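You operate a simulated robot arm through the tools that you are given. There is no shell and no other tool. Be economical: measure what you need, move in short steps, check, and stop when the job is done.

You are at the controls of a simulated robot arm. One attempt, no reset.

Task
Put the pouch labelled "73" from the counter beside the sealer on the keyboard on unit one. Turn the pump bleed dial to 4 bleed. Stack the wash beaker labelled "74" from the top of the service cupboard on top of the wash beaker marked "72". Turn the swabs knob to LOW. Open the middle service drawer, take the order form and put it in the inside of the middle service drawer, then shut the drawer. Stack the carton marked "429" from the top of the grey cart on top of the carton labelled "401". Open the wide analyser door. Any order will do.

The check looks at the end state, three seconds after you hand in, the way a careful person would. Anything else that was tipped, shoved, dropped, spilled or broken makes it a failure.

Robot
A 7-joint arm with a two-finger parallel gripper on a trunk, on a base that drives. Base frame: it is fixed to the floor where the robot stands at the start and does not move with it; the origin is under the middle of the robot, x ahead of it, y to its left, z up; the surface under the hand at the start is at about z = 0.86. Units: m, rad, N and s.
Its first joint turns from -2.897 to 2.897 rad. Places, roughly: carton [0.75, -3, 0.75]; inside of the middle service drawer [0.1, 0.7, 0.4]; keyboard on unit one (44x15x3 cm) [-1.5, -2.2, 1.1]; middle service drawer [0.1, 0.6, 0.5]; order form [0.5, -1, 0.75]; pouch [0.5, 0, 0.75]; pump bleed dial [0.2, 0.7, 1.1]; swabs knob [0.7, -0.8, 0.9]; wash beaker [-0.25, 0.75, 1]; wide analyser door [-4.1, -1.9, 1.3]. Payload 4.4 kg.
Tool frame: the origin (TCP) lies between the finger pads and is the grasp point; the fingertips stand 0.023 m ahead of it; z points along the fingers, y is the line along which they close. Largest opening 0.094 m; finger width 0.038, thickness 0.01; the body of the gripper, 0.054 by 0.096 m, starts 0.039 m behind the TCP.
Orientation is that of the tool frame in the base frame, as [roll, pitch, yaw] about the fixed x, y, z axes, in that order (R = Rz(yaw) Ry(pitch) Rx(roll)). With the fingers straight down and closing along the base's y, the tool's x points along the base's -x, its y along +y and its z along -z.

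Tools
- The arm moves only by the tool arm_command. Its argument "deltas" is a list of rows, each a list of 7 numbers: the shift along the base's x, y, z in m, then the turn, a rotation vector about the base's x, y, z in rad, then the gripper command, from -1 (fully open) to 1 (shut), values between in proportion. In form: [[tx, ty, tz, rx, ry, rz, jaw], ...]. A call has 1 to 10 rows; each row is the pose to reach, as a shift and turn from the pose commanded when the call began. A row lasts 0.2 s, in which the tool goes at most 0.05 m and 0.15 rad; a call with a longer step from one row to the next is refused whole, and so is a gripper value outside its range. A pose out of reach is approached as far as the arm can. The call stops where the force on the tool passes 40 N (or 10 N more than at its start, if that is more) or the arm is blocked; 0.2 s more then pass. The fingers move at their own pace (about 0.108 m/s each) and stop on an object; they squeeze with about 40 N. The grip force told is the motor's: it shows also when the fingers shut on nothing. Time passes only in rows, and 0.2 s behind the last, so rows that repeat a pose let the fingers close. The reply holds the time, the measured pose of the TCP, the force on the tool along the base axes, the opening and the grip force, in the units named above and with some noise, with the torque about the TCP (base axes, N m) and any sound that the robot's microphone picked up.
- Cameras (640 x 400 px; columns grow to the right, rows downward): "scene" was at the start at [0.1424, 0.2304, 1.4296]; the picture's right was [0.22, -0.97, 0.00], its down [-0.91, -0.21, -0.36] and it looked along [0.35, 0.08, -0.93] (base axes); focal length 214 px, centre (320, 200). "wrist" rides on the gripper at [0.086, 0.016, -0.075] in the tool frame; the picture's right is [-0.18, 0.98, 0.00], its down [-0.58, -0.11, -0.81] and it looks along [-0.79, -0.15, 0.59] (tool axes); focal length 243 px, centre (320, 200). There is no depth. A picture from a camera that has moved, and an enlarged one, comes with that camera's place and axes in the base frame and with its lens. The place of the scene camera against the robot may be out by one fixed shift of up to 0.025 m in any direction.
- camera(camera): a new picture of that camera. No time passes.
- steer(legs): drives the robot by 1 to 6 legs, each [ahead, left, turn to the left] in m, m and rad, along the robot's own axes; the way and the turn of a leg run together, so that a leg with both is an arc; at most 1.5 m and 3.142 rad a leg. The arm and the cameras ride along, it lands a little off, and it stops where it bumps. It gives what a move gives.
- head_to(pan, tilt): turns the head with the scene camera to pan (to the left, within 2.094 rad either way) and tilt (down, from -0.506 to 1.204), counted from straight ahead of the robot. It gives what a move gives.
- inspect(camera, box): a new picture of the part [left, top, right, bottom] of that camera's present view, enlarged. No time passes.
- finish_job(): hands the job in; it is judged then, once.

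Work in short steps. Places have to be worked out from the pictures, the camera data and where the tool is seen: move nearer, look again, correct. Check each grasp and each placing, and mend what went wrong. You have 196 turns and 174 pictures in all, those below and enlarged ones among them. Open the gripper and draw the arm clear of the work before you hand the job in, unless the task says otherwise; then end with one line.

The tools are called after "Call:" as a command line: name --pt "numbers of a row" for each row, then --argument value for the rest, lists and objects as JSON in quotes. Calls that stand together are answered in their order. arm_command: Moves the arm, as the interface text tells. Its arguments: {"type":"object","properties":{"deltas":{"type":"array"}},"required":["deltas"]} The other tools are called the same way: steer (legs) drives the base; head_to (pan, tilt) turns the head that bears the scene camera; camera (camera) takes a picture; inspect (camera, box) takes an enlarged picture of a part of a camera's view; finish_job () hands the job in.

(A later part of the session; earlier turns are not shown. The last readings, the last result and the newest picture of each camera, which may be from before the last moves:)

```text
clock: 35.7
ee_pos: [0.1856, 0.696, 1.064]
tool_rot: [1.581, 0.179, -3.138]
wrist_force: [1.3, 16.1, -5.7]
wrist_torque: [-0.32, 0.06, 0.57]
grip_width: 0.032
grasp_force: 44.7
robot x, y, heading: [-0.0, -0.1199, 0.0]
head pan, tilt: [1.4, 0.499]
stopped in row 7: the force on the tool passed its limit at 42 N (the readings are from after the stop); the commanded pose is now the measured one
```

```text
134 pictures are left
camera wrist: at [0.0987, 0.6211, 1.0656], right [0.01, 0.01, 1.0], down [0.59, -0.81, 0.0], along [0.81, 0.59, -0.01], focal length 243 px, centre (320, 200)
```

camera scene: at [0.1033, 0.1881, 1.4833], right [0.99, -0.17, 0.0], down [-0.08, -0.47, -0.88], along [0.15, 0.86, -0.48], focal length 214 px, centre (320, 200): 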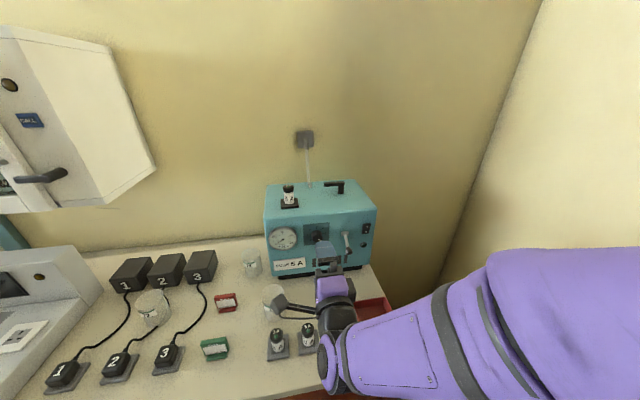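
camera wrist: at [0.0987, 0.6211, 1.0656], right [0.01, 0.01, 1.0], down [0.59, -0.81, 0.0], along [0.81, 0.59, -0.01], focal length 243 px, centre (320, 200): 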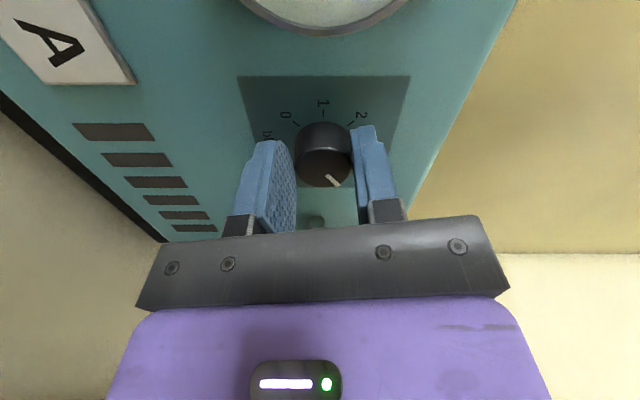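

Most of it is turned (about 31 of 45°). Finish the remaining 0.24 rad, letting z follow down slightly.

Call:
arm_command --pt "0 0 -0.001 0 -0.06 0 1" --pt "0 0 -0.002 0 -0.12 0 1" --pt "0 0 -0.003 0 -0.18 0 1" --pt "0 0 -0.003 0 -0.24 0 1" --pt "0 0 -0.003 0 -0.24 0 1"

Call:
arm_command --pt "0 0 0 0 0 0 -1" --pt "0 0 0 0 0 0 -1" --pt "0 -0.03 0 0 0 0 -1" --pt "0 -0.06 0 0 0 0 -1"

Call:
inspect --camera "wrist" --box '[220, 20, 420, 180]'

```text
clock: 36.9
ee_pos: [0.187, 0.6971, 1.0617]
tool_rot: [1.58, 0.419, -3.139]
wrist_force: [3.6, 23.5, -4.3]
wrist_torque: [-0.02, 0.07, -0.2]
grip_width: 0.0319
grasp_force: 45.2
robot x, y, heading: [0.0026, -0.117, 0.002]
head pan, tilt: [1.4, 0.499]
```

```text
clock: 37.9
ee_pos: [0.1823, 0.636, 1.0626]
tool_rot: [1.577, 0.42, -3.138]
wrist_force: [0.6, 0.1, -0.7]
wrist_torque: [0.01, 0.01, 0.01]
grip_width: 0.0939
grasp_force: 0.0
robot x, y, heading: [-0.0006, -0.1206, 0.0]
head pan, tilt: [1.4, 0.499]
```

```text
2.50 times, centred on (320, 100) of wrist
camera zoom: at [0.0983, 0.5599, 1.0431], right [-0.23, 0.01, 0.97], down [0.58, -0.81, 0.14], along [0.78, 0.59, 0.18], focal length 606 px, centre (320, 450)
```

zoom: 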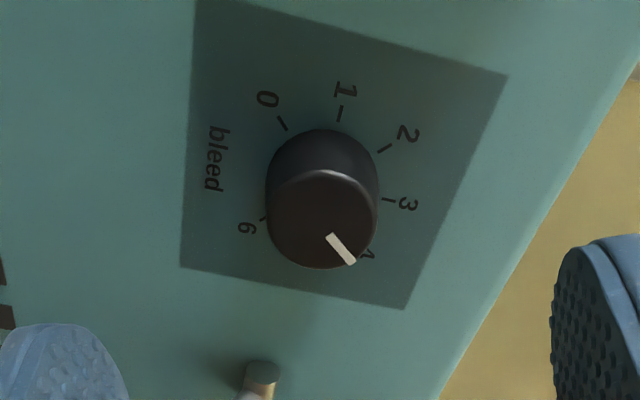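

Pointer is near 4, perhaps slightly overshot toward 3. Move the arm aside and view from the scene camera.

Call:
arm_command --pt "0.03 -0.03 0.0 0 0 0 -1" --pt "0.07 -0.05 0 0 0 0 -1" --pt "0.11 -0.06 0 0 0 0 -1" --pt "0.13 -0.06 0 0 0 0 -1"

Call:
inspect --camera "scene" --box '[290, 210, 345, 250]'

```text
clock: 38.9
ee_pos: [0.3138, 0.5777, 1.0607]
tool_rot: [1.579, 0.419, -3.138]
wrist_force: [-1.0, 0.7, -1.0]
wrist_torque: [-0.01, -0.01, -0.06]
grip_width: 0.0943
grasp_force: 0.1
robot x, y, heading: [-0.0015, -0.121, -0.001]
head pan, tilt: [1.4, 0.499]
```

```text
10.00 times, centred on (318, 230) of scene
camera zoom: at [0.1026, 0.1883, 1.4833], right [0.99, -0.17, 0.0], down [-0.08, -0.47, -0.88], along [0.15, 0.87, -0.48], focal length 2145 px, centre (345, -100)
```

zoom: 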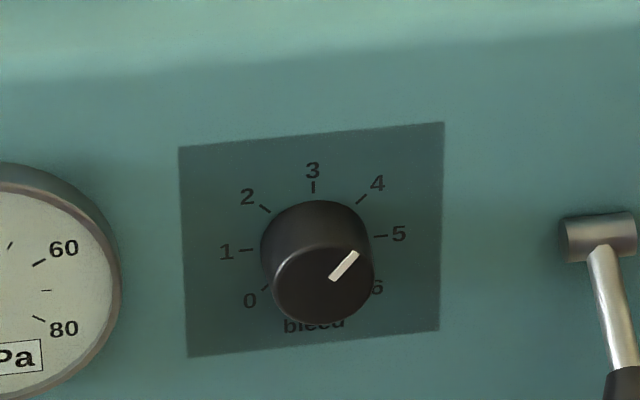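

Pointer is ~37°, about 8° past the 4 mark. Regrip at the release pose and turn back +0.14.

Call:
arm_command --pt "-0.03 0.0 0.0 0 0 0 -1" --pt "-0.07 0.02 0.001 0 0 0 -1" --pt "-0.11 0.04 0.003 0 0 0 -1" --pt "-0.128 0.08 0.003 0 0 0 -1" --pt "-0.128 0.117 0.003 0 0 0 -1" --pt "-0.128 0.117 0.003 0 0 0 0.5" --pt "-0.128 0.117 0.003 0 0 0 1" --pt "-0.128 0.117 0.003 0 0 0 1"

Call:
arm_command --pt "0 0 0 0 0.05 0 1" --pt "0 0 0 0 0.1 0 1" --pt "0 0 0 0 0.14 0 1" --pt "0 0 0 0 0.14 0 1"

Call:
arm_command --pt "0 0 0 0 0 0 -1" --pt "0 0 0 0 0 0 -1" --pt "0 -0.04 0 0 0 0 -1" --pt "0 -0.08 0 0 0 0 -1" --pt "0.035 -0.115 0 0 0 0 -1" --pt "0.08 -0.12 0 0 0 0 -1" --pt "0.128 -0.12 0 0 0 0 -1"

Call:
inspect --camera "scene" --box '[290, 210, 345, 250]'

```text
clock: 40.7
ee_pos: [0.1894, 0.6921, 1.0616]
tool_rot: [1.582, 0.419, -3.137]
wrist_force: [3.2, 2.1, -13.2]
wrist_torque: [-0.34, 0.14, -0.24]
grip_width: 0.0313
grasp_force: 44.5
robot x, y, heading: [0.0024, -0.119, -0.004]
head pan, tilt: [1.4, 0.499]
```

```text
clock: 41.7
ee_pos: [0.19, 0.6929, 1.0628]
tool_rot: [1.58, 0.278, 3.141]
wrist_force: [10.3, -11.3, -18.1]
wrist_torque: [-0.53, 0.16, 0.02]
grip_width: 0.0316
grasp_force: 45.1
robot x, y, heading: [0.0003, -0.12, 0.001]
head pan, tilt: [1.4, 0.499]
```

```text
clock: 43.3
ee_pos: [0.3159, 0.5739, 1.0667]
tool_rot: [1.578, 0.279, -3.137]
wrist_force: [-0.9, -0.1, 0.2]
wrist_torque: [-0.03, 0.02, -0.05]
grip_width: 0.0941
grasp_force: 0.2
robot x, y, heading: [-0.0013, -0.119, 0.001]
head pan, tilt: [1.4, 0.499]
```

```text
10.00 times, centred on (318, 230) of scene
camera zoom: at [0.1021, 0.1885, 1.4833], right [0.99, -0.17, 0.0], down [-0.08, -0.47, -0.88], along [0.15, 0.87, -0.48], focal length 2145 px, centre (345, -100)
```

zoom: 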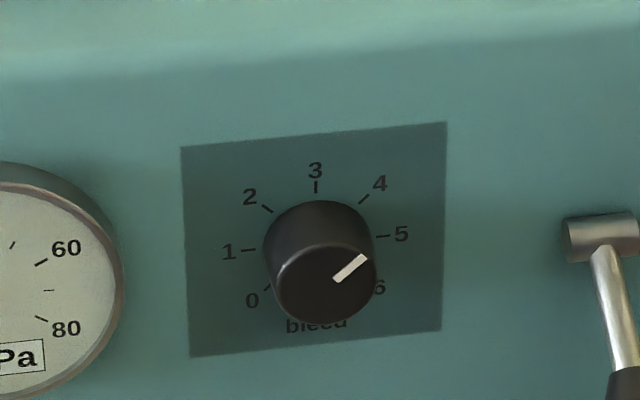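

The dial reads 4. Now return the tool to pointing down, clear of the pump.

Call:
arm_command --pt "0 -0.02 0.03 0 0.1 0 -1" --pt "0 -0.05 0.06 0 0.2 0 -1" --pt "0 -0.08 0.09 0 0.28 0 -1" --pt "0 -0.1 0.12 0 0.28 0 -1"

Call:
arm_command --pt "0 -0.01 0.01 -0.15 0 0 -1" --pt "0.01 -0.02 0.02 -0.3 0 0 -1" --pt "0.02 -0.03 0.02 -0.45 0 0 -1" --pt "0.03 -0.04 0.02 -0.6 0 0 -1" --pt "0.04 -0.05 0.02 -0.75 0 0 -1" --pt "0.05 -0.06 0.02 -0.9 0 0 -1" --pt "0.06 -0.07 0.02 -1.05 0 0 -1" --pt "0.07 -0.08 0.02 -1.2 0 0 -1" --pt "0.08 -0.09 0.02 -1.35 0 0 -1" --pt "0.09 -0.1 0.02 -1.5 0 0 -1"

Call:
head_to --pan -0.9 --tilt 0.7

Call:
camera --camera "scene"

```text
clock: 44.3
ee_pos: [0.3152, 0.4724, 1.1839]
tool_rot: [1.577, -0.002, -3.14]
wrist_force: [0.2, 0.1, -0.4]
wrist_torque: [-0.02, -0.02, 0.04]
grip_width: 0.0941
grasp_force: 0.0
robot x, y, heading: [0.003, -0.1203, 0.0]
head pan, tilt: [1.4, 0.499]
```

```text
clock: 46.5
ee_pos: [0.4062, 0.3713, 1.2048]
tool_rot: [3.08, -0.003, 3.139]
wrist_force: [0.1, 0.6, 0.2]
wrist_torque: [-0.02, -0.03, -0.01]
grip_width: 0.094
grasp_force: 0.0
robot x, y, heading: [-0.0014, -0.1191, 0.003]
head pan, tilt: [1.4, 0.499]
```

```text
clock: 48.6
ee_pos: [0.4056, 0.3716, 1.2044]
tool_rot: [3.077, -0.002, 3.141]
wrist_force: [-0.2, 0.5, 0.5]
wrist_torque: [0.0, 0.01, -0.01]
grip_width: 0.0943
grasp_force: 0.1
robot x, y, heading: [-0.0005, -0.1202, 0.0]
head pan, tilt: [-0.901, 0.7]
```

```text
130 pictures are left
camera scene: at [0.1405, 0.032, 1.4656], right [-0.78, -0.62, 0.0], down [-0.4, 0.5, -0.76], along [0.48, -0.6, -0.64], focal length 214 px, centre (320, 200)
```

scene: 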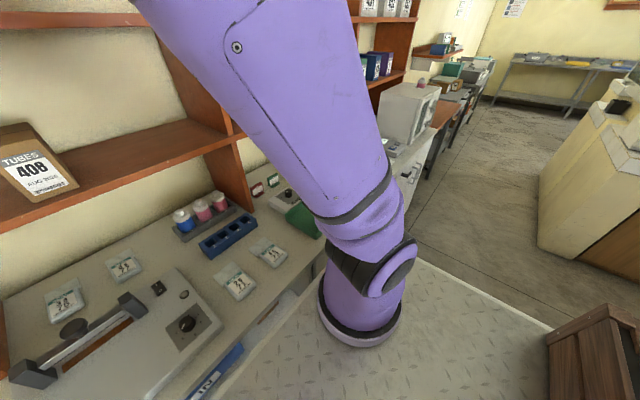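

The arm blocks the view; drive right about 0.6 m to face the swabs knob, then look.

Call:
steer --legs '[[0, -0.6, 0]]'

Call:
head_to --pan -0.3 --tilt 0.7

Call:
camera --camera "scene"

Call:
head_to --pan -1.9 --tilt 0.9

Call:
camera --camera "scene"

```text
clock: 52.0
ee_pos: [0.4076, -0.2348, 1.2034]
tool_rot: [3.077, -0.003, 3.135]
wrist_force: [0.0, 0.0, -0.9]
wrist_torque: [-0.03, -0.02, 0.0]
grip_width: 0.0939
grasp_force: 0.0
robot x, y, heading: [-0.0001, -0.7218, -0.006]
head pan, tilt: [-0.901, 0.7]
```

```text
clock: 53.0
ee_pos: [0.4066, -0.234, 1.2053]
tool_rot: [3.077, -0.001, 3.138]
wrist_force: [-0.2, 0.1, 0.1]
wrist_torque: [0.0, 0.01, 0.0]
grip_width: 0.0939
grasp_force: 0.0
robot x, y, heading: [-0.0014, -0.7212, -0.004]
head pan, tilt: [-0.3, 0.7]
```

```text
129 pictures are left
camera scene: at [0.1689, -0.5312, 1.4656], right [-0.3, -0.95, 0.0], down [-0.61, 0.19, -0.76], along [0.73, -0.23, -0.64], focal length 214 px, centre (320, 200)
```

scene: 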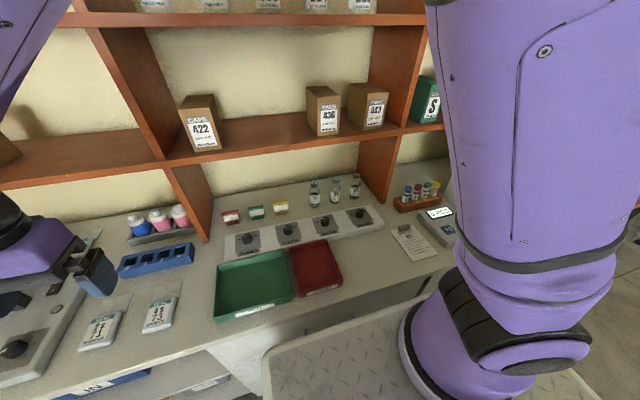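

```text
clock: 54.7
ee_pos: [0.4077, -0.2329, 1.2049]
tool_rot: [3.077, -0.001, 3.137]
wrist_force: [-0.8, 0.6, -0.3]
wrist_torque: [-0.02, -0.06, 0.01]
grip_width: 0.094
grasp_force: 0.0
robot x, y, heading: [-0.0015, -0.7225, -0.007]
head pan, tilt: [-1.901, 0.901]
```

```text
128 pictures are left
camera scene: at [0.0632, -0.5771, 1.4494], right [-0.95, 0.33, 0.0], down [0.26, 0.74, -0.62], along [-0.2, -0.59, -0.78], focal length 214 px, centre (320, 200)
```

scene: 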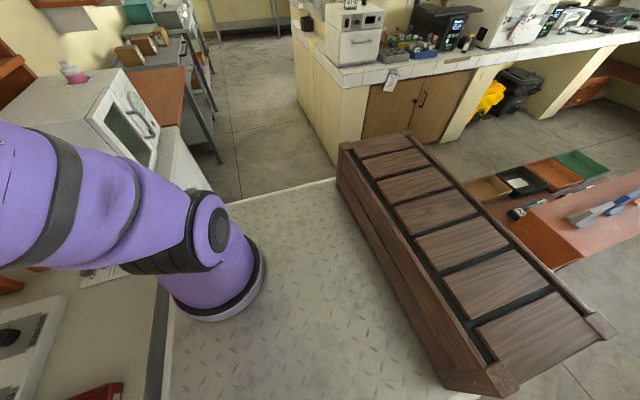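

Deck and crate ride with the robot. Zoom on the knob strip, the order form area, and trays.

Call:
head_to --pan -0.35 --tilt 0.85

Call:
inspect --camera "scene" --box '[200, 130, 420, 250]'

Call:
inspect --camera "scene" --box '[360, 130, 480, 250]'

```text
clock: 56.3
ee_pos: [0.4075, -0.2336, 1.2035]
tool_rot: [3.076, -0.003, 3.139]
wrist_force: [0.0, 0.3, 0.0]
wrist_torque: [-0.03, 0.01, -0.03]
grip_width: 0.094
grasp_force: 0.0
robot x, y, heading: [0.0009, -0.7184, -0.003]
head pan, tilt: [-0.351, 0.85]
```

```text
2.91 times, centred on (310, 190) of scene
camera zoom: at [0.1612, -0.5329, 1.4533], right [-0.35, -0.94, 0.0], down [-0.7, 0.26, -0.66], along [0.62, -0.23, -0.75], focal length 624 px, centre (349, 229)
```

zoom: 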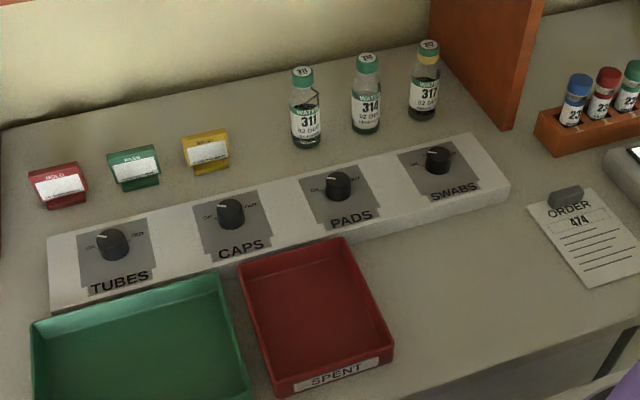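

```text
3.33 times, centred on (420, 190) of scene
camera zoom: at [0.1612, -0.5329, 1.4533], right [-0.35, -0.94, 0.0], down [-0.7, 0.26, -0.66], along [0.62, -0.23, -0.75], focal length 715 px, centre (-13, 233)
```

zoom: 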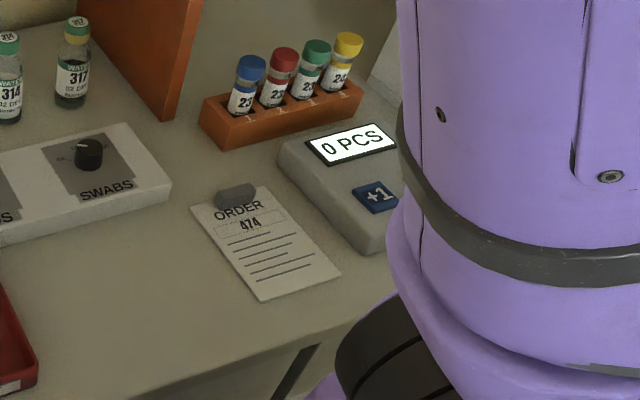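

Zoom further on the SWABS knob scale.

Call:
inspect --camera "scene" --box '[336, 170, 376, 204]'

```text
11.76 times, centred on (356, 187) of scene
camera zoom: at [0.1612, -0.5329, 1.4533], right [-0.35, -0.94, 0.0], down [-0.7, 0.26, -0.66], along [0.62, -0.23, -0.75], focal length 2523 px, centre (-104, 353)
```

zoom: 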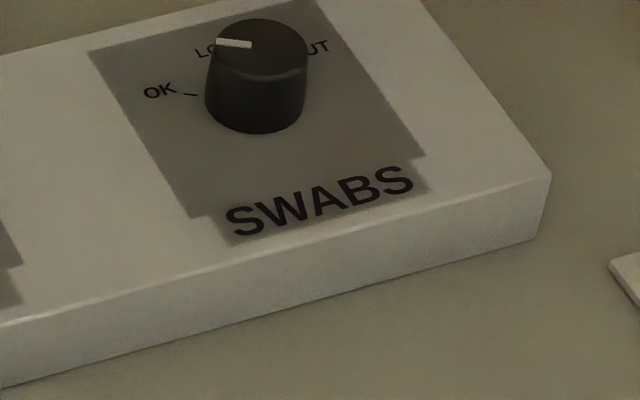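

The order form has a grey clip to grip. Move the arm over toward the swabs knob for a wrist view.

Call:
arm_command --pt "0.01 -0.048 0 -0.02 0 0 -1" --pt "0.02 -0.095 0 -0.04 0 0 -1" --pt "0.03 -0.142 0 -0.064 0 0 -1" --pt "0.04 -0.189 0 -0.064 0 0 -1" --pt "0.05 -0.236 0 -0.064 0 0 -1" --pt "0.06 -0.284 0 -0.064 0 0 -1" --pt "0.07 -0.332 0 -0.064 0 0 -1" --pt "0.08 -0.38 0 -0.064 0 0 -1" --pt "0.09 -0.428 0 -0.064 0 0 -1" --pt "0.1 -0.476 0 -0.064 0 0 -1"

Call:
arm_command --pt "0.02 -0.04 -0.02 0 0 0 -1" --pt "0.04 -0.08 -0.04 0 0 0 -1" --pt "0.06 -0.12 -0.06 0 0 0 -1" --pt "0.08 -0.16 -0.08 0 0 0 -1" --pt "0.1 -0.17 -0.1 0 0 0 -1"

Call:
camera --camera "wrist"

Call:
camera --camera "scene"

```text
clock: 58.5
ee_pos: [0.5065, -0.7111, 1.2066]
tool_rot: [-3.141, -0.003, 3.137]
wrist_force: [-0.7, 0.1, 0.7]
wrist_torque: [-0.03, -0.02, -0.03]
grip_width: 0.0941
grasp_force: 0.0
robot x, y, heading: [-0.0052, -0.7239, -0.005]
head pan, tilt: [-0.351, 0.85]
```

```text
clock: 59.7
ee_pos: [0.6073, -0.8799, 1.1054]
tool_rot: [3.141, -0.001, 3.136]
wrist_force: [-1.0, 0.1, 1.0]
wrist_torque: [-0.01, -0.02, -0.04]
grip_width: 0.094
grasp_force: 0.0
robot x, y, heading: [0.0022, -0.7236, -0.005]
head pan, tilt: [-0.351, 0.85]
```

```text
124 pictures are left
camera wrist: at [0.5208, -0.8637, 1.1799], right [0.19, 0.98, 0.0], down [0.58, -0.11, 0.81], along [0.79, -0.15, -0.59], focal length 243 px, centre (320, 200)
```

wrist: 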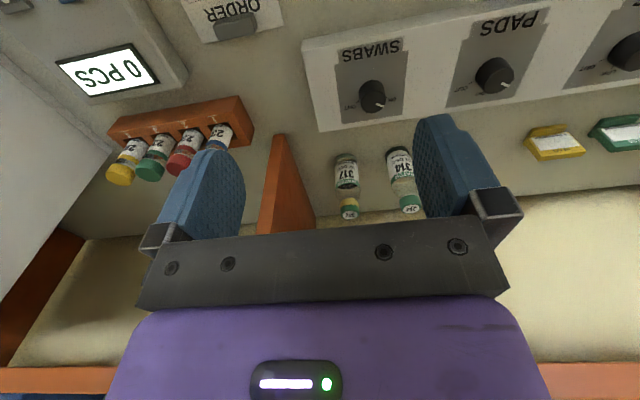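

```text
123 pictures are left
camera scene: at [0.1606, -0.5328, 1.4534], right [-0.35, -0.94, 0.0], down [-0.7, 0.26, -0.66], along [0.62, -0.23, -0.75], focal length 214 px, centre (320, 200)
```

scene: 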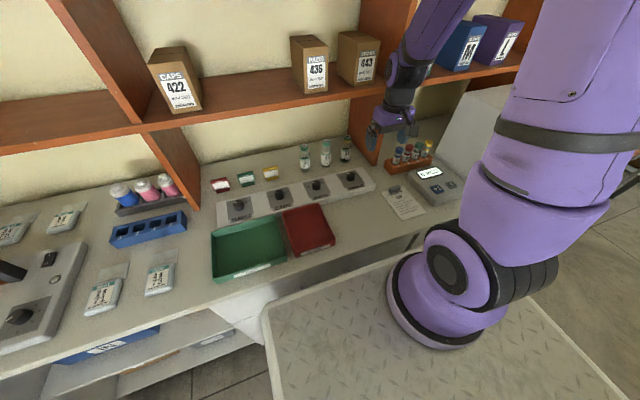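

The rays agree on the knob cap at about (0.673, −0.84, 0.93); the counter is thus ~0.86. Zoom at the knob.

Call:
inspect --camera "wrist" --box '[320, 30, 430, 125]'

```text
4.21 times, centred on (375, 78) of wrist
camera zoom: at [0.5208, -0.8637, 1.1799], right [0.19, 0.98, 0.0], down [0.58, -0.11, 0.81], along [0.79, -0.15, -0.59], focal length 1022 px, centre (88, 716)
```

zoom: 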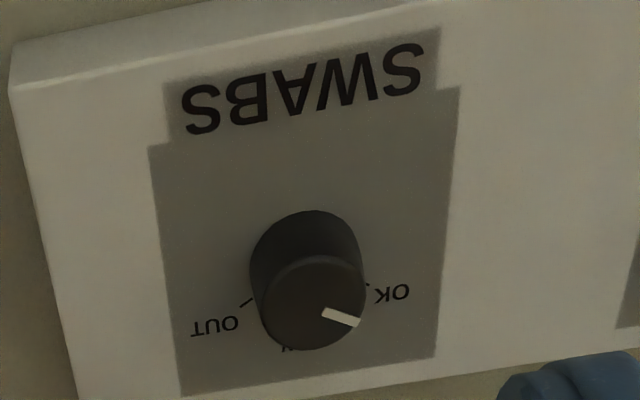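

OK is left, LOW is straight ahead, so a ~55° clockwise turn is needed. Position above the knob with yaw pre-rotated +0.45.

Call:
arm_command --pt "0.02 0.013 -0.03 0 0 0.13 -1" --pt "0.04 0.026 -0.06 0 0 0.26 -1" --pt "0.06 0.04 -0.09 0 0 0.39 -1" --pt "0.066 0.04 -0.11 0 0 0.45 -1" --pt "0.066 0.04 -0.11 0 0 0.45 -1"

Call:
camera --camera "wrist"

Call:
inspect --camera "scene" --box '[280, 90, 440, 220]'

```text
clock: 60.9
ee_pos: [0.6733, -0.8394, 0.9965]
tool_rot: [3.14, -0.003, -2.694]
wrist_force: [0.1, 0.2, 0.5]
wrist_torque: [-0.01, -0.01, -0.01]
grip_width: 0.094
grasp_force: 0.1
robot x, y, heading: [0.0025, -0.7216, -0.004]
head pan, tilt: [-0.351, 0.85]
```

```text
121 pictures are left
camera wrist: at [0.5888, -0.8627, 1.0714], right [-0.26, 0.97, 0.0], down [0.57, 0.15, 0.81], along [0.78, 0.21, -0.59], focal length 243 px, centre (320, 200)
```

wrist: 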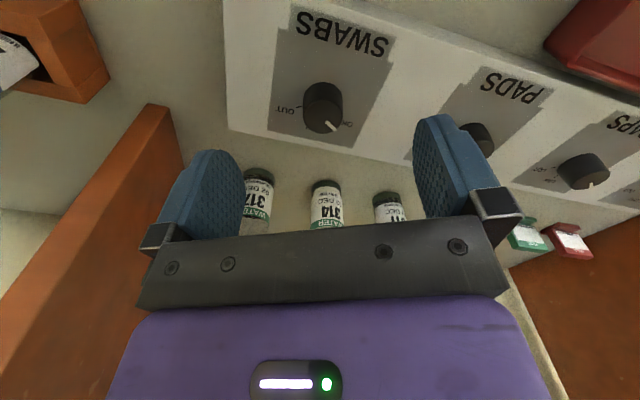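

```text
3.08 times, centred on (360, 155) of scene
camera zoom: at [0.161, -0.5329, 1.4533], right [-0.35, -0.94, 0.0], down [-0.7, 0.26, -0.66], along [0.62, -0.23, -0.75], focal length 660 px, centre (197, 338)
```

zoom: 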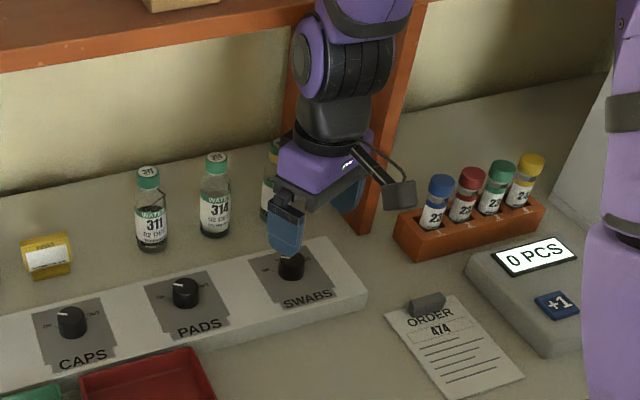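

Knob cap near (0.683, −0.835). Descend with a small forward shift and grip.

Call:
arm_command --pt "0.008 0.004 -0.03 0 0 0 -1" --pt "0.008 0.004 -0.062 0 0 0 -1" --pt "0.008 0.004 -0.062 0 0 0 -1"

Call:
camera --camera "wrist"

```text
clock: 61.7
ee_pos: [0.6812, -0.8358, 0.9321]
tool_rot: [-3.141, -0.002, -2.698]
wrist_force: [-0.1, -0.1, -0.2]
wrist_torque: [-0.02, 0.02, 0.0]
grip_width: 0.094
grasp_force: 0.1
robot x, y, heading: [0.0028, -0.7246, -0.001]
head pan, tilt: [-0.351, 0.85]
```

```text
119 pictures are left
camera wrist: at [0.5976, -0.8591, 1.0078], right [-0.26, 0.97, 0.0], down [0.57, 0.15, 0.81], along [0.78, 0.21, -0.59], focal length 243 px, centre (320, 200)
```

wrist: 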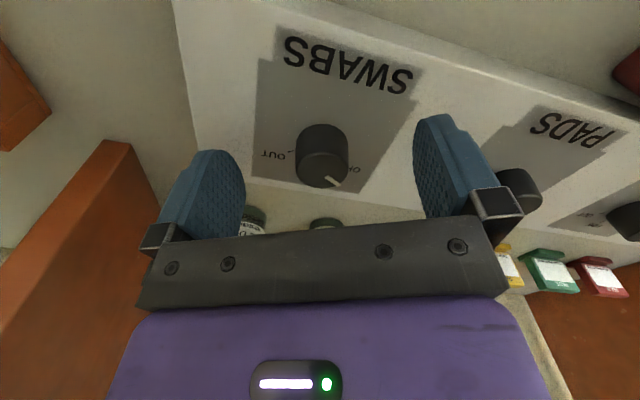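

Check depth with the scene camera before closing.

Call:
inspect --camera "scene" --box '[310, 140, 390, 210]'

Call:
inspect --camera "wrist" --box '[230, 110, 430, 225]'

```text
5.71 times, centred on (350, 175) of scene
camera zoom: at [0.1611, -0.533, 1.4533], right [-0.35, -0.94, 0.0], down [-0.7, 0.26, -0.66], along [0.62, -0.23, -0.75], focal length 1226 px, centre (149, 343)
```

zoom: 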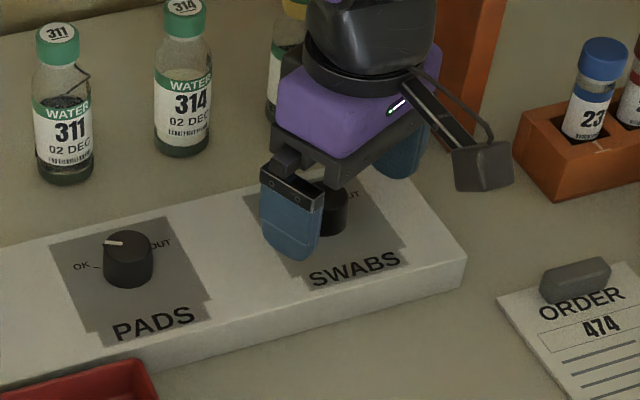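

```text
3.20 times, centred on (330, 168) of wrist
camera zoom: at [0.5976, -0.8591, 1.0078], right [-0.26, 0.97, 0.0], down [0.57, 0.15, 0.81], along [0.78, 0.21, -0.59], focal length 776 px, centre (288, 304)
```

zoom: 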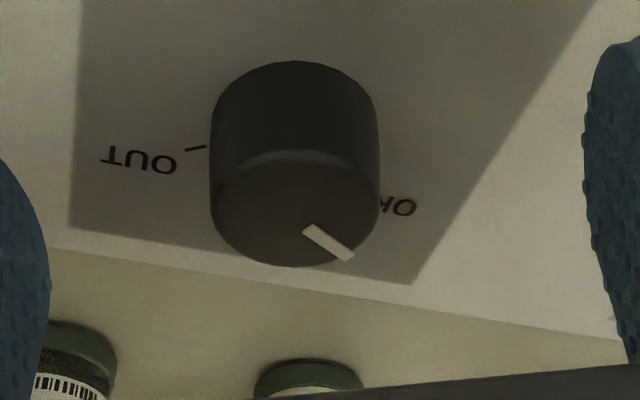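

Close on the knob.

Call:
arm_command --pt "0 0 -0.006 0 0 0 -0.5" --pt "0 0 -0.006 0 0 0 0.5" --pt "0 0 -0.006 0 0 0 1" --pt "0 0 -0.006 0 0 0 1" --pt "0 0 -0.006 0 0 0 1"

Call:
camera --camera "wrist"

```text
clock: 62.9
ee_pos: [0.6819, -0.8371, 0.9274]
tool_rot: [-3.142, -0.001, -2.698]
wrist_force: [6.8, -16.2, -3.1]
wrist_torque: [-0.38, -0.38, -0.39]
grip_width: 0.0303
grasp_force: 44.9
robot x, y, heading: [-0.003, -0.7241, -0.007]
head pan, tilt: [-0.351, 0.85]
```

```text
116 pictures are left
camera wrist: at [0.5978, -0.86, 1.0016], right [-0.26, 0.97, 0.0], down [0.57, 0.15, 0.81], along [0.78, 0.21, -0.59], focal length 243 px, centre (320, 200)
```

wrist: 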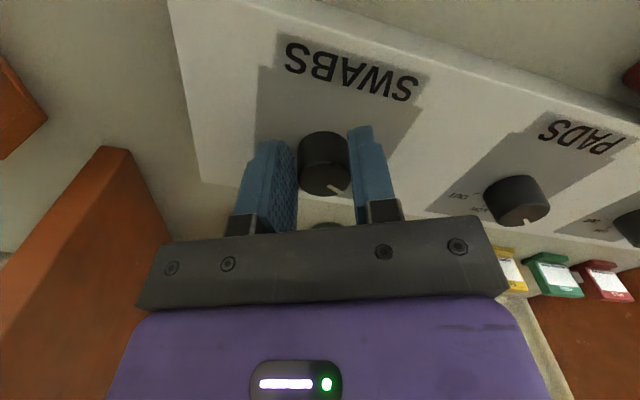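

Gripped. Relieve side load and turn clockwise (−z) ~0.93 rad.

Call:
arm_command --pt "0.001 -0.002 0 0 0 0 1" --pt "0.001 -0.002 0 0 0 -0.1 1" --pt "0.001 -0.002 0 0 0 -0.2 1" --pt "0.001 -0.002 0 0 0 -0.3 1" --pt "0.001 -0.002 0 0 0 -0.4 1" --pt "0.001 -0.002 0 0 0 -0.5 1" --pt "0.001 -0.002 0 0 0 -0.6 1" --pt "0.001 -0.002 0 0 0 -0.7 1" --pt "0.001 -0.002 0 0 0 -0.8 1" --pt "0.001 -0.002 0 0 0 -0.9 1"

Call:
camera --camera "wrist"

```text
clock: 64.2
ee_pos: [0.6818, -0.8332, 0.9261]
tool_rot: [3.14, -0.005, -3.089]
wrist_force: [0.1, 7.3, 5.1]
wrist_torque: [-0.06, 0.12, 0.09]
grip_width: 0.0299
grasp_force: 45.3
robot x, y, heading: [-0.0021, -0.721, -0.005]
head pan, tilt: [-0.351, 0.85]
stopped in row 6: the force on the tool passed its limit at 44 N (the readings are from after the stop); the commanded pose is now the measured one
```

```text
115 pictures are left
camera wrist: at [0.5948, -0.8216, 1.002], right [0.13, 0.99, 0.0], down [0.59, -0.08, 0.8], along [0.8, -0.1, -0.6], focal length 243 px, centre (320, 200)
```

wrist: 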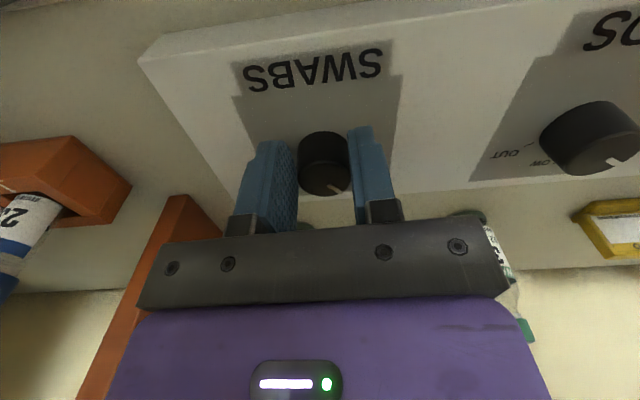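

The knob followed 0.39 rad; TCP is ~1 cm off its axis. Continue −0.57 rad with compensating y shift.

Call:
arm_command --pt "0 0.001 0 0 0 -0.1 1" --pt "0 0.002 0 0 0 -0.2 1" --pt "0.0005 0.003 0 0 0 -0.3 1" --pt "0.001 0.004 0 0 0 -0.4 1" --pt "0.001 0.0047 0 0 0 -0.5 1" --pt "0.001 0.0053 0 0 0 -0.57 1" --pt "0.001 0.0053 0 0 0 -0.57 1"

Call:
arm_command --pt "0 0 0 0 0 0 -1" --pt "0 0 0 0 0 0 -1" --pt "0 0 0.04 0 0 0 -1" --pt "-0.03 0 0.08 0 0 0 -1"

Call:
camera --camera "wrist"

```text
clock: 65.8
ee_pos: [0.6821, -0.826, 0.9268]
tool_rot: [3.137, -0.005, 2.622]
wrist_force: [-0.7, 36.7, 9.4]
wrist_torque: [1.34, 0.54, 0.39]
grip_width: 0.0299
grasp_force: 44.9
robot x, y, heading: [-0.0024, -0.7234, -0.003]
head pan, tilt: [-0.351, 0.85]
```

```text
clock: 66.8
ee_pos: [0.6529, -0.8254, 1.0061]
tool_rot: [3.137, -0.007, 2.623]
wrist_force: [0.4, -0.4, -0.3]
wrist_torque: [0.02, 0.04, -0.04]
grip_width: 0.0939
grasp_force: 0.2
robot x, y, heading: [0.0009, -0.7215, 0.001]
head pan, tilt: [-0.351, 0.85]
```

```text
114 pictures are left
camera wrist: at [0.5866, -0.7715, 1.0815], right [0.65, 0.76, 0.0], down [0.45, -0.39, 0.8], along [0.61, -0.52, -0.6], focal length 243 px, centre (320, 200)
```

wrist: 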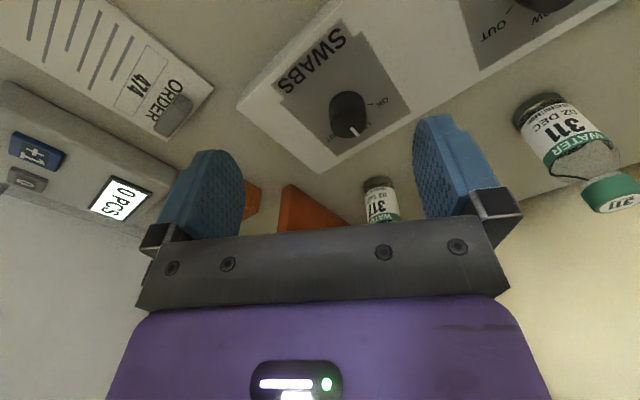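

Call:
inspect --camera "wrist" --box '[300, 70, 400, 160]'

Call:
inspect --camera "scene" --box '[336, 165, 386, 207]'

```text
4.44 times, centred on (350, 115) of wrist
camera zoom: at [0.5866, -0.7715, 1.0815], right [0.65, 0.76, 0.0], down [0.45, -0.39, 0.8], along [0.61, -0.52, -0.6], focal length 1078 px, centre (187, 578)
```

zoom: 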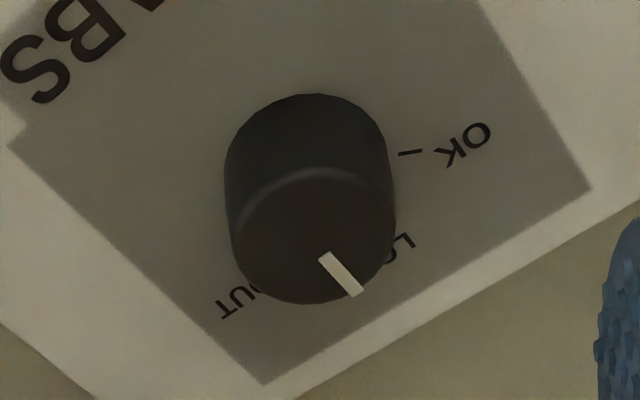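

```text
9.52 times, centred on (361, 186) of scene
camera zoom: at [0.1618, -0.5324, 1.4532], right [-0.35, -0.94, 0.0], down [-0.71, 0.26, -0.66], along [0.62, -0.23, -0.75], focal length 2043 px, centre (-70, 333)
```

zoom: 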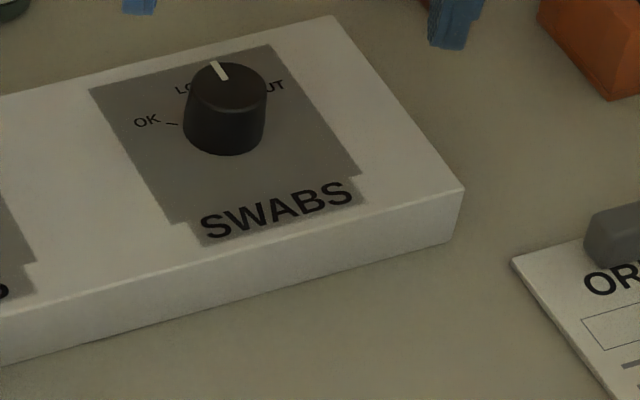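

Pointer looks close to LOW (straight up). One tighter zoom to confirm.

Call:
inspect --camera "scene" --box '[344, 168, 368, 186]'

```text
16.00 times, centred on (356, 177) of scene
camera zoom: at [0.1618, -0.5324, 1.4532], right [-0.35, -0.94, 0.0], down [-0.71, 0.26, -0.66], along [0.62, -0.23, -0.75], focal length 3432 px, centre (-256, 568)
```

zoom: 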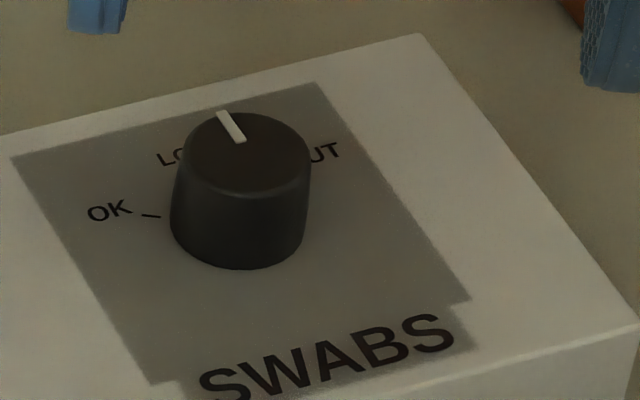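

Swabs is on LOW. Raise the arm and look right along the counter for beaker "72".

Call:
arm_command --pt "-0.04 0.0 0.03 0 0 0.1 -1" --pt "-0.08 0.02 0.06 0 0 0.2 -1" --pt "-0.11 0.06 0.09 0 0 0.3 -1" --pt "-0.14 0.1 0.12 0 0 0.4 -1" --pt "-0.15 0.14 0.15 0 0 0.5 -1" --pt "-0.15 0.18 0.17 0 0 0.52 -1" --pt "-0.15 0.22 0.18 0 0 0.52 -1" --pt "-0.15 0.26 0.18 0 0 0.52 -1" --pt "-0.15 0.3 0.18 0 0 0.52 -1" --pt "-0.15 0.34 0.18 0 0 0.52 -1"

Call:
head_to --pan -1.5 --tilt 0.35

Call:
camera --camera "scene"

```text
refused: row 2 steps farther than a row can; nothing moved
```

```text
clock: 68.1
ee_pos: [0.6531, -0.8276, 1.0062]
tool_rot: [3.139, -0.003, 2.622]
wrist_force: [-0.3, 0.3, 0.1]
wrist_torque: [-0.02, 0.02, 0.0]
grip_width: 0.0938
grasp_force: 0.0
robot x, y, heading: [-0.0034, -0.7228, -0.004]
head pan, tilt: [-1.499, 0.351]
```

```text
110 pictures are left
camera scene: at [0.094, -0.5982, 1.4969], right [-1.0, -0.07, 0.0], down [-0.02, 0.34, -0.94], along [0.07, -0.94, -0.34], focal length 214 px, centre (320, 200)
```

scene: 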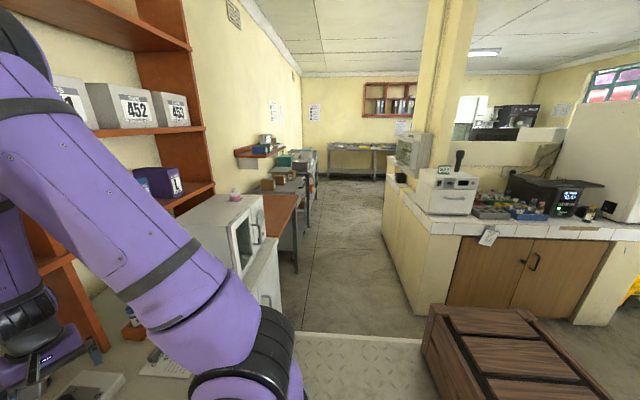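

No "72" visible here. Raise and retract the arm, then return to the cupboard for the drawer and beakers.

Call:
arm_command --pt "-0.035 0.0 0.03 0 0 0.1 -1" --pt "-0.07 0.01 0.06 0 0 0.2 -1" --pt "-0.1 0.035 0.09 0 0 0.3 -1" --pt "-0.12 0.065 0.12 0 0 0.4 -1" --pt "-0.13 0.1 0.15 0 0 0.5 -1" --pt "-0.13 0.145 0.165 0 0 0.52 -1" --pt "-0.13 0.19 0.175 0 0 0.52 -1" --pt "-0.13 0.235 0.18 0 0 0.52 -1" --pt "-0.13 0.28 0.18 0 0 0.52 -1" --pt "-0.13 0.325 0.18 0 0 0.52 -1"

Call:
steer --legs '[[0, 0.6, 0]]'

Call:
head_to --pan 1.75 --tilt 1.1

Call:
camera --camera "scene"

```text
clock: 70.3
ee_pos: [0.525, -0.5024, 1.1881]
tool_rot: [3.137, -0.004, -3.141]
wrist_force: [-0.5, -0.5, -0.2]
wrist_torque: [-0.01, -0.02, -0.02]
grip_width: 0.094
grasp_force: 0.1
robot x, y, heading: [-0.0013, -0.7231, -0.002]
head pan, tilt: [-1.499, 0.351]
```

```text
clock: 73.7
ee_pos: [0.5301, 0.0905, 1.1892]
tool_rot: [3.138, -0.004, 3.136]
wrist_force: [-0.3, -0.8, -0.3]
wrist_torque: [0.02, 0.0, 0.04]
grip_width: 0.0939
grasp_force: 0.1
robot x, y, heading: [0.0029, -0.1273, -0.011]
head pan, tilt: [-1.499, 0.351]
```

```text
clock: 76.5
ee_pos: [0.5297, 0.0892, 1.188]
tool_rot: [3.138, -0.006, 3.137]
wrist_force: [0.3, 0.7, 0.2]
wrist_torque: [0.0, 0.01, -0.01]
grip_width: 0.0938
grasp_force: 0.1
robot x, y, heading: [0.0055, -0.1242, -0.007]
head pan, tilt: [1.751, 1.1]
```

```text
109 pictures are left
camera scene: at [0.0816, 0.1513, 1.4356], right [0.99, 0.17, 0.0], down [0.15, -0.88, -0.45], along [-0.08, 0.45, -0.89], focal length 214 px, centre (320, 200)
```

scene: 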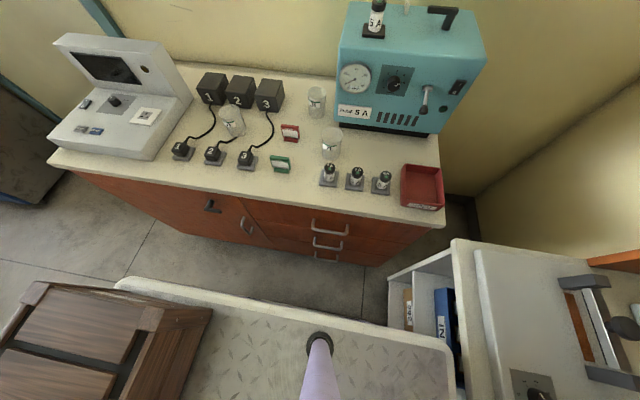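

Good overview. Zoom on the beaker by the plugs again and the drawers.

Call:
inspect --camera "scene" --box '[205, 75, 345, 175]'

Call:
inspect --camera "scene" --box '[280, 190, 400, 270]'

```text
4.00 times, centred on (275, 125) of scene
camera zoom: at [0.0816, 0.1513, 1.4356], right [0.99, 0.17, 0.0], down [0.15, -0.88, -0.45], along [-0.08, 0.45, -0.89], focal length 858 px, centre (500, 500)
```

zoom: 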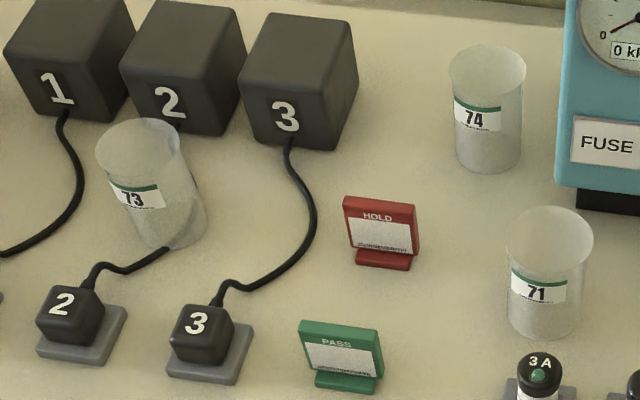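

```text
5.00 times, centred on (340, 230) of scene
camera zoom: at [0.0816, 0.1513, 1.4356], right [0.99, 0.17, 0.0], down [0.15, -0.88, -0.45], along [-0.08, 0.45, -0.89], focal length 1072 px, centre (220, 50)
```

zoom: 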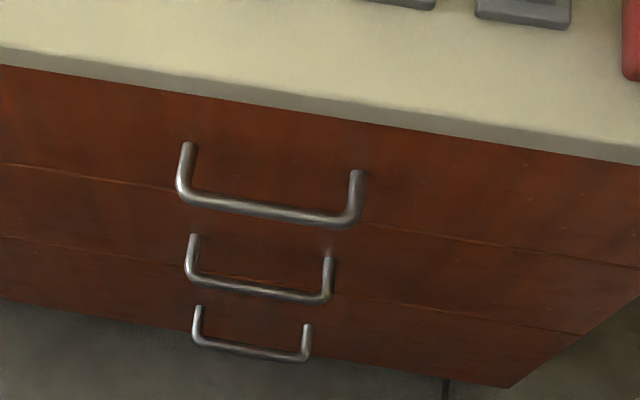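

Drive right 0.35 m to give the arm room for the drawer handle, then swing the arm left.

Call:
steer --legs '[[0, -0.35, 0]]'

Call:
arm_command --pt "-0.02 0.04 0 0 0 0 -1" --pt "-0.04 0.08 0 0 0 0 -1" --pt "-0.07 0.115 0 0 0 0 -1" --pt "-0.1 0.15 0 0 0 0 -1" --pt "-0.135 0.18 0 0 0 0 -1" --pt "-0.17 0.21 0 0 0 0 -1" --pt "-0.205 0.24 0 0 0 0 -1" --pt "-0.245 0.265 0 0 0 0 -1" --pt "-0.285 0.29 0 0 0 0 -1" --pt "-0.33 0.31 0 0 0 0 -1"

Call:
arm_command --pt "-0.02 0.03 -0.02 0.13 0 0 -1" --pt "-0.04 0.06 -0.04 0.26 0 0 -1" --pt "-0.06 0.09 -0.06 0.39 0 0 -1" --pt "-0.08 0.12 -0.08 0.52 0 0 -1" --pt "-0.1 0.14 -0.1 0.65 0 0 -1" --pt "-0.12 0.16 -0.13 0.78 0 0 -1" --pt "-0.12 0.17 -0.17 0.91 0 0 -1" --pt "-0.12 0.17 -0.21 1.047 0 0 -1"

Call:
camera --camera "scene"

```text
clock: 78.7
ee_pos: [0.5266, -0.259, 1.1884]
tool_rot: [3.14, -0.005, 3.133]
wrist_force: [0.0, 0.4, -1.0]
wrist_torque: [0.01, 0.01, 0.01]
grip_width: 0.094
grasp_force: 0.0
robot x, y, heading: [-0.0008, -0.4777, -0.01]
head pan, tilt: [1.751, 1.1]
```

```text
clock: 80.9
ee_pos: [0.1953, 0.05, 1.1914]
tool_rot: [3.137, -0.004, 3.131]
wrist_force: [0.5, -0.6, -1.0]
wrist_torque: [0.02, 0.04, -0.01]
grip_width: 0.0939
grasp_force: 0.1
robot x, y, heading: [0.0009, -0.4775, -0.009]
head pan, tilt: [1.751, 1.1]
```

```text
clock: 82.2
ee_pos: [0.2605, 0.2044, 1.1137]
tool_rot: [2.443, -0.019, 2.918]
wrist_force: [0.1, -0.7, -0.3]
wrist_torque: [0.02, 0.01, 0.03]
grip_width: 0.094
grasp_force: 0.2
robot x, y, heading: [-0.0009, -0.4761, -0.012]
head pan, tilt: [1.751, 1.1]
stopped in row 6: the arm was blocked; the commanded pose is now the measured one
```

```text
106 pictures are left
camera scene: at [0.0692, -0.1978, 1.4378], right [0.95, 0.31, 0.0], down [0.27, -0.83, -0.48], along [-0.15, 0.46, -0.88], focal length 214 px, centre (320, 200)
```

scene: 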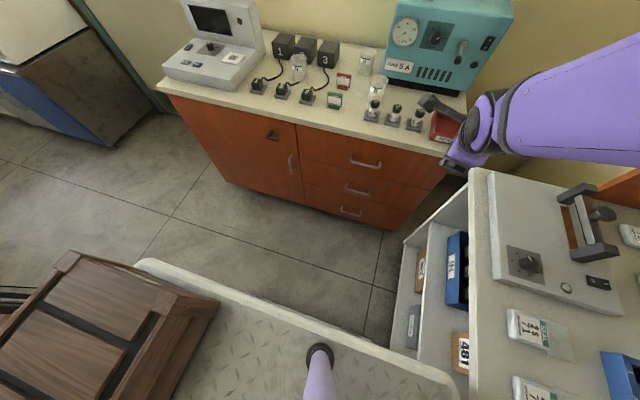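

The arm is blocked in that sideways posture. I'll tuck it in front, back off, and turn the robot to face the cupboard.

Call:
arm_command --pt "0.02 -0.04 0.02 -0.14 0 0 -1" --pt "0.04 -0.08 0.04 -0.28 0 0 -1" --pt "0.06 -0.12 0.06 -0.42 0 0 -1" --pt "0.08 -0.16 0.08 -0.56 0 0 -1" --pt "0.1 -0.2 0.09 -0.69 0 0 -1" --pt "0.12 -0.24 0.09 -0.69 0 0.05 -1" --pt "0.14 -0.28 0.09 -0.69 0 0.1 -1" --pt "0.16 -0.32 0.09 -0.69 0 0.15 -1" --pt "0.18 -0.36 0.09 -0.69 0 0.2 -1" --pt "0.2 -0.4 0.09 -0.69 0 0.2 -1"

Call:
steer --legs '[[-0.25, 0, 0], [0, 0, 1.57]]'

Call:
head_to --pan 0.0 --tilt 0.9

Call:
camera --camera "scene"

```text
clock: 84.4
ee_pos: [0.4507, -0.1957, 1.1954]
tool_rot: [3.138, 0.054, -3.128]
wrist_force: [0.3, 1.6, 0.3]
wrist_torque: [-0.03, -0.01, -0.01]
grip_width: 0.0939
grasp_force: 0.1
robot x, y, heading: [0.0002, -0.4761, -0.011]
head pan, tilt: [1.751, 1.1]
```

```text
clock: 86.2
ee_pos: [0.2339, -0.1886, 1.1953]
tool_rot: [3.137, 0.054, -3.121]
wrist_force: [0.2, 0.4, 0.4]
wrist_torque: [-0.04, -0.02, -0.01]
grip_width: 0.094
grasp_force: 0.1
robot x, y, heading: [-0.2144, -0.4774, -0.006]
head pan, tilt: [1.751, 1.1]
stopped in leg 1: the robot was blocked; the commanded pose is now the measured one
```

```text
clock: 87.9
ee_pos: [0.2346, -0.1881, 1.1951]
tool_rot: [3.137, 0.056, -3.122]
wrist_force: [0.2, -0.6, -0.1]
wrist_torque: [0.02, -0.01, -0.03]
grip_width: 0.0936
grasp_force: 0.1
robot x, y, heading: [-0.2192, -0.4743, -0.003]
head pan, tilt: [0.0, 0.901]
```

```text
105 pictures are left
camera scene: at [-0.0512, -0.2557, 1.4494], right [0.0, -1.0, 0.0], down [-0.78, 0.0, -0.62], along [0.62, 0.0, -0.78], focal length 214 px, centre (320, 200)
```

scene: 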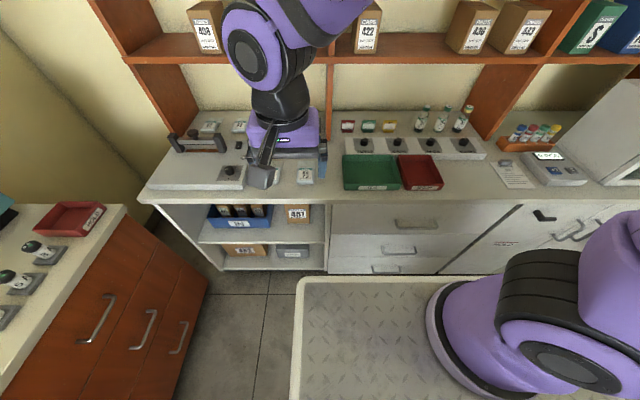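

Blocked behind after 0.21 m. Look behind on both sides.

Call:
head_to --pan 2.09 --tilt 0.8

Call:
camera --camera "scene"

Call:
head_to --pan -2.09 --tilt 0.8

Call:
camera --camera "scene"

```text
clock: 89.9
ee_pos: [0.2329, -0.1884, 1.1959]
tool_rot: [3.135, 0.056, -3.122]
wrist_force: [0.2, 0.8, -0.1]
wrist_torque: [0.0, 0.0, 0.03]
grip_width: 0.0941
grasp_force: 0.0
robot x, y, heading: [-0.2152, -0.4715, -0.005]
head pan, tilt: [2.089, 0.799]
```

```text
104 pictures are left
camera scene: at [-0.1664, -0.1854, 1.4573], right [0.87, 0.49, 0.0], down [0.35, -0.62, -0.7], along [-0.34, 0.61, -0.72], focal length 214 px, centre (320, 200)
```

scene: 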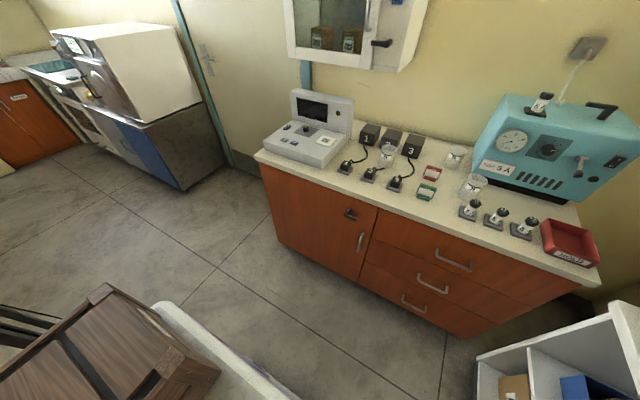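

```text
clock: 93.3
ee_pos: [0.2351, -0.1891, 1.1947]
tool_rot: [3.136, 0.056, -3.122]
wrist_force: [0.1, -0.2, 0.5]
wrist_torque: [0.01, -0.02, 0.03]
grip_width: 0.0942
grasp_force: 0.0
robot x, y, heading: [-0.2155, -0.4716, -0.003]
head pan, tilt: [-2.089, 0.799]
```

```text
103 pictures are left
camera scene: at [-0.1668, -0.3255, 1.4573], right [-0.87, 0.5, 0.0], down [0.36, 0.62, -0.7], along [-0.35, -0.6, -0.72], focal length 214 px, centre (320, 200)
```

scene: 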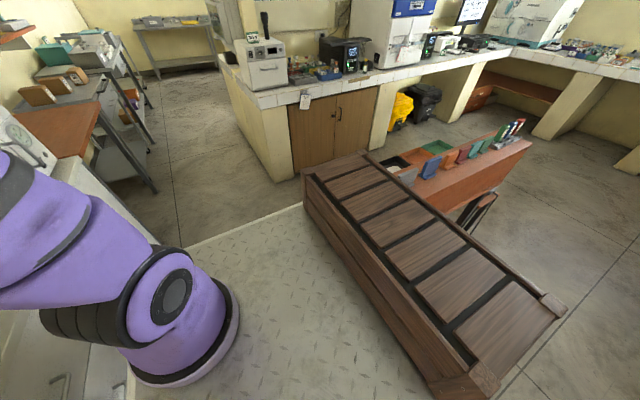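

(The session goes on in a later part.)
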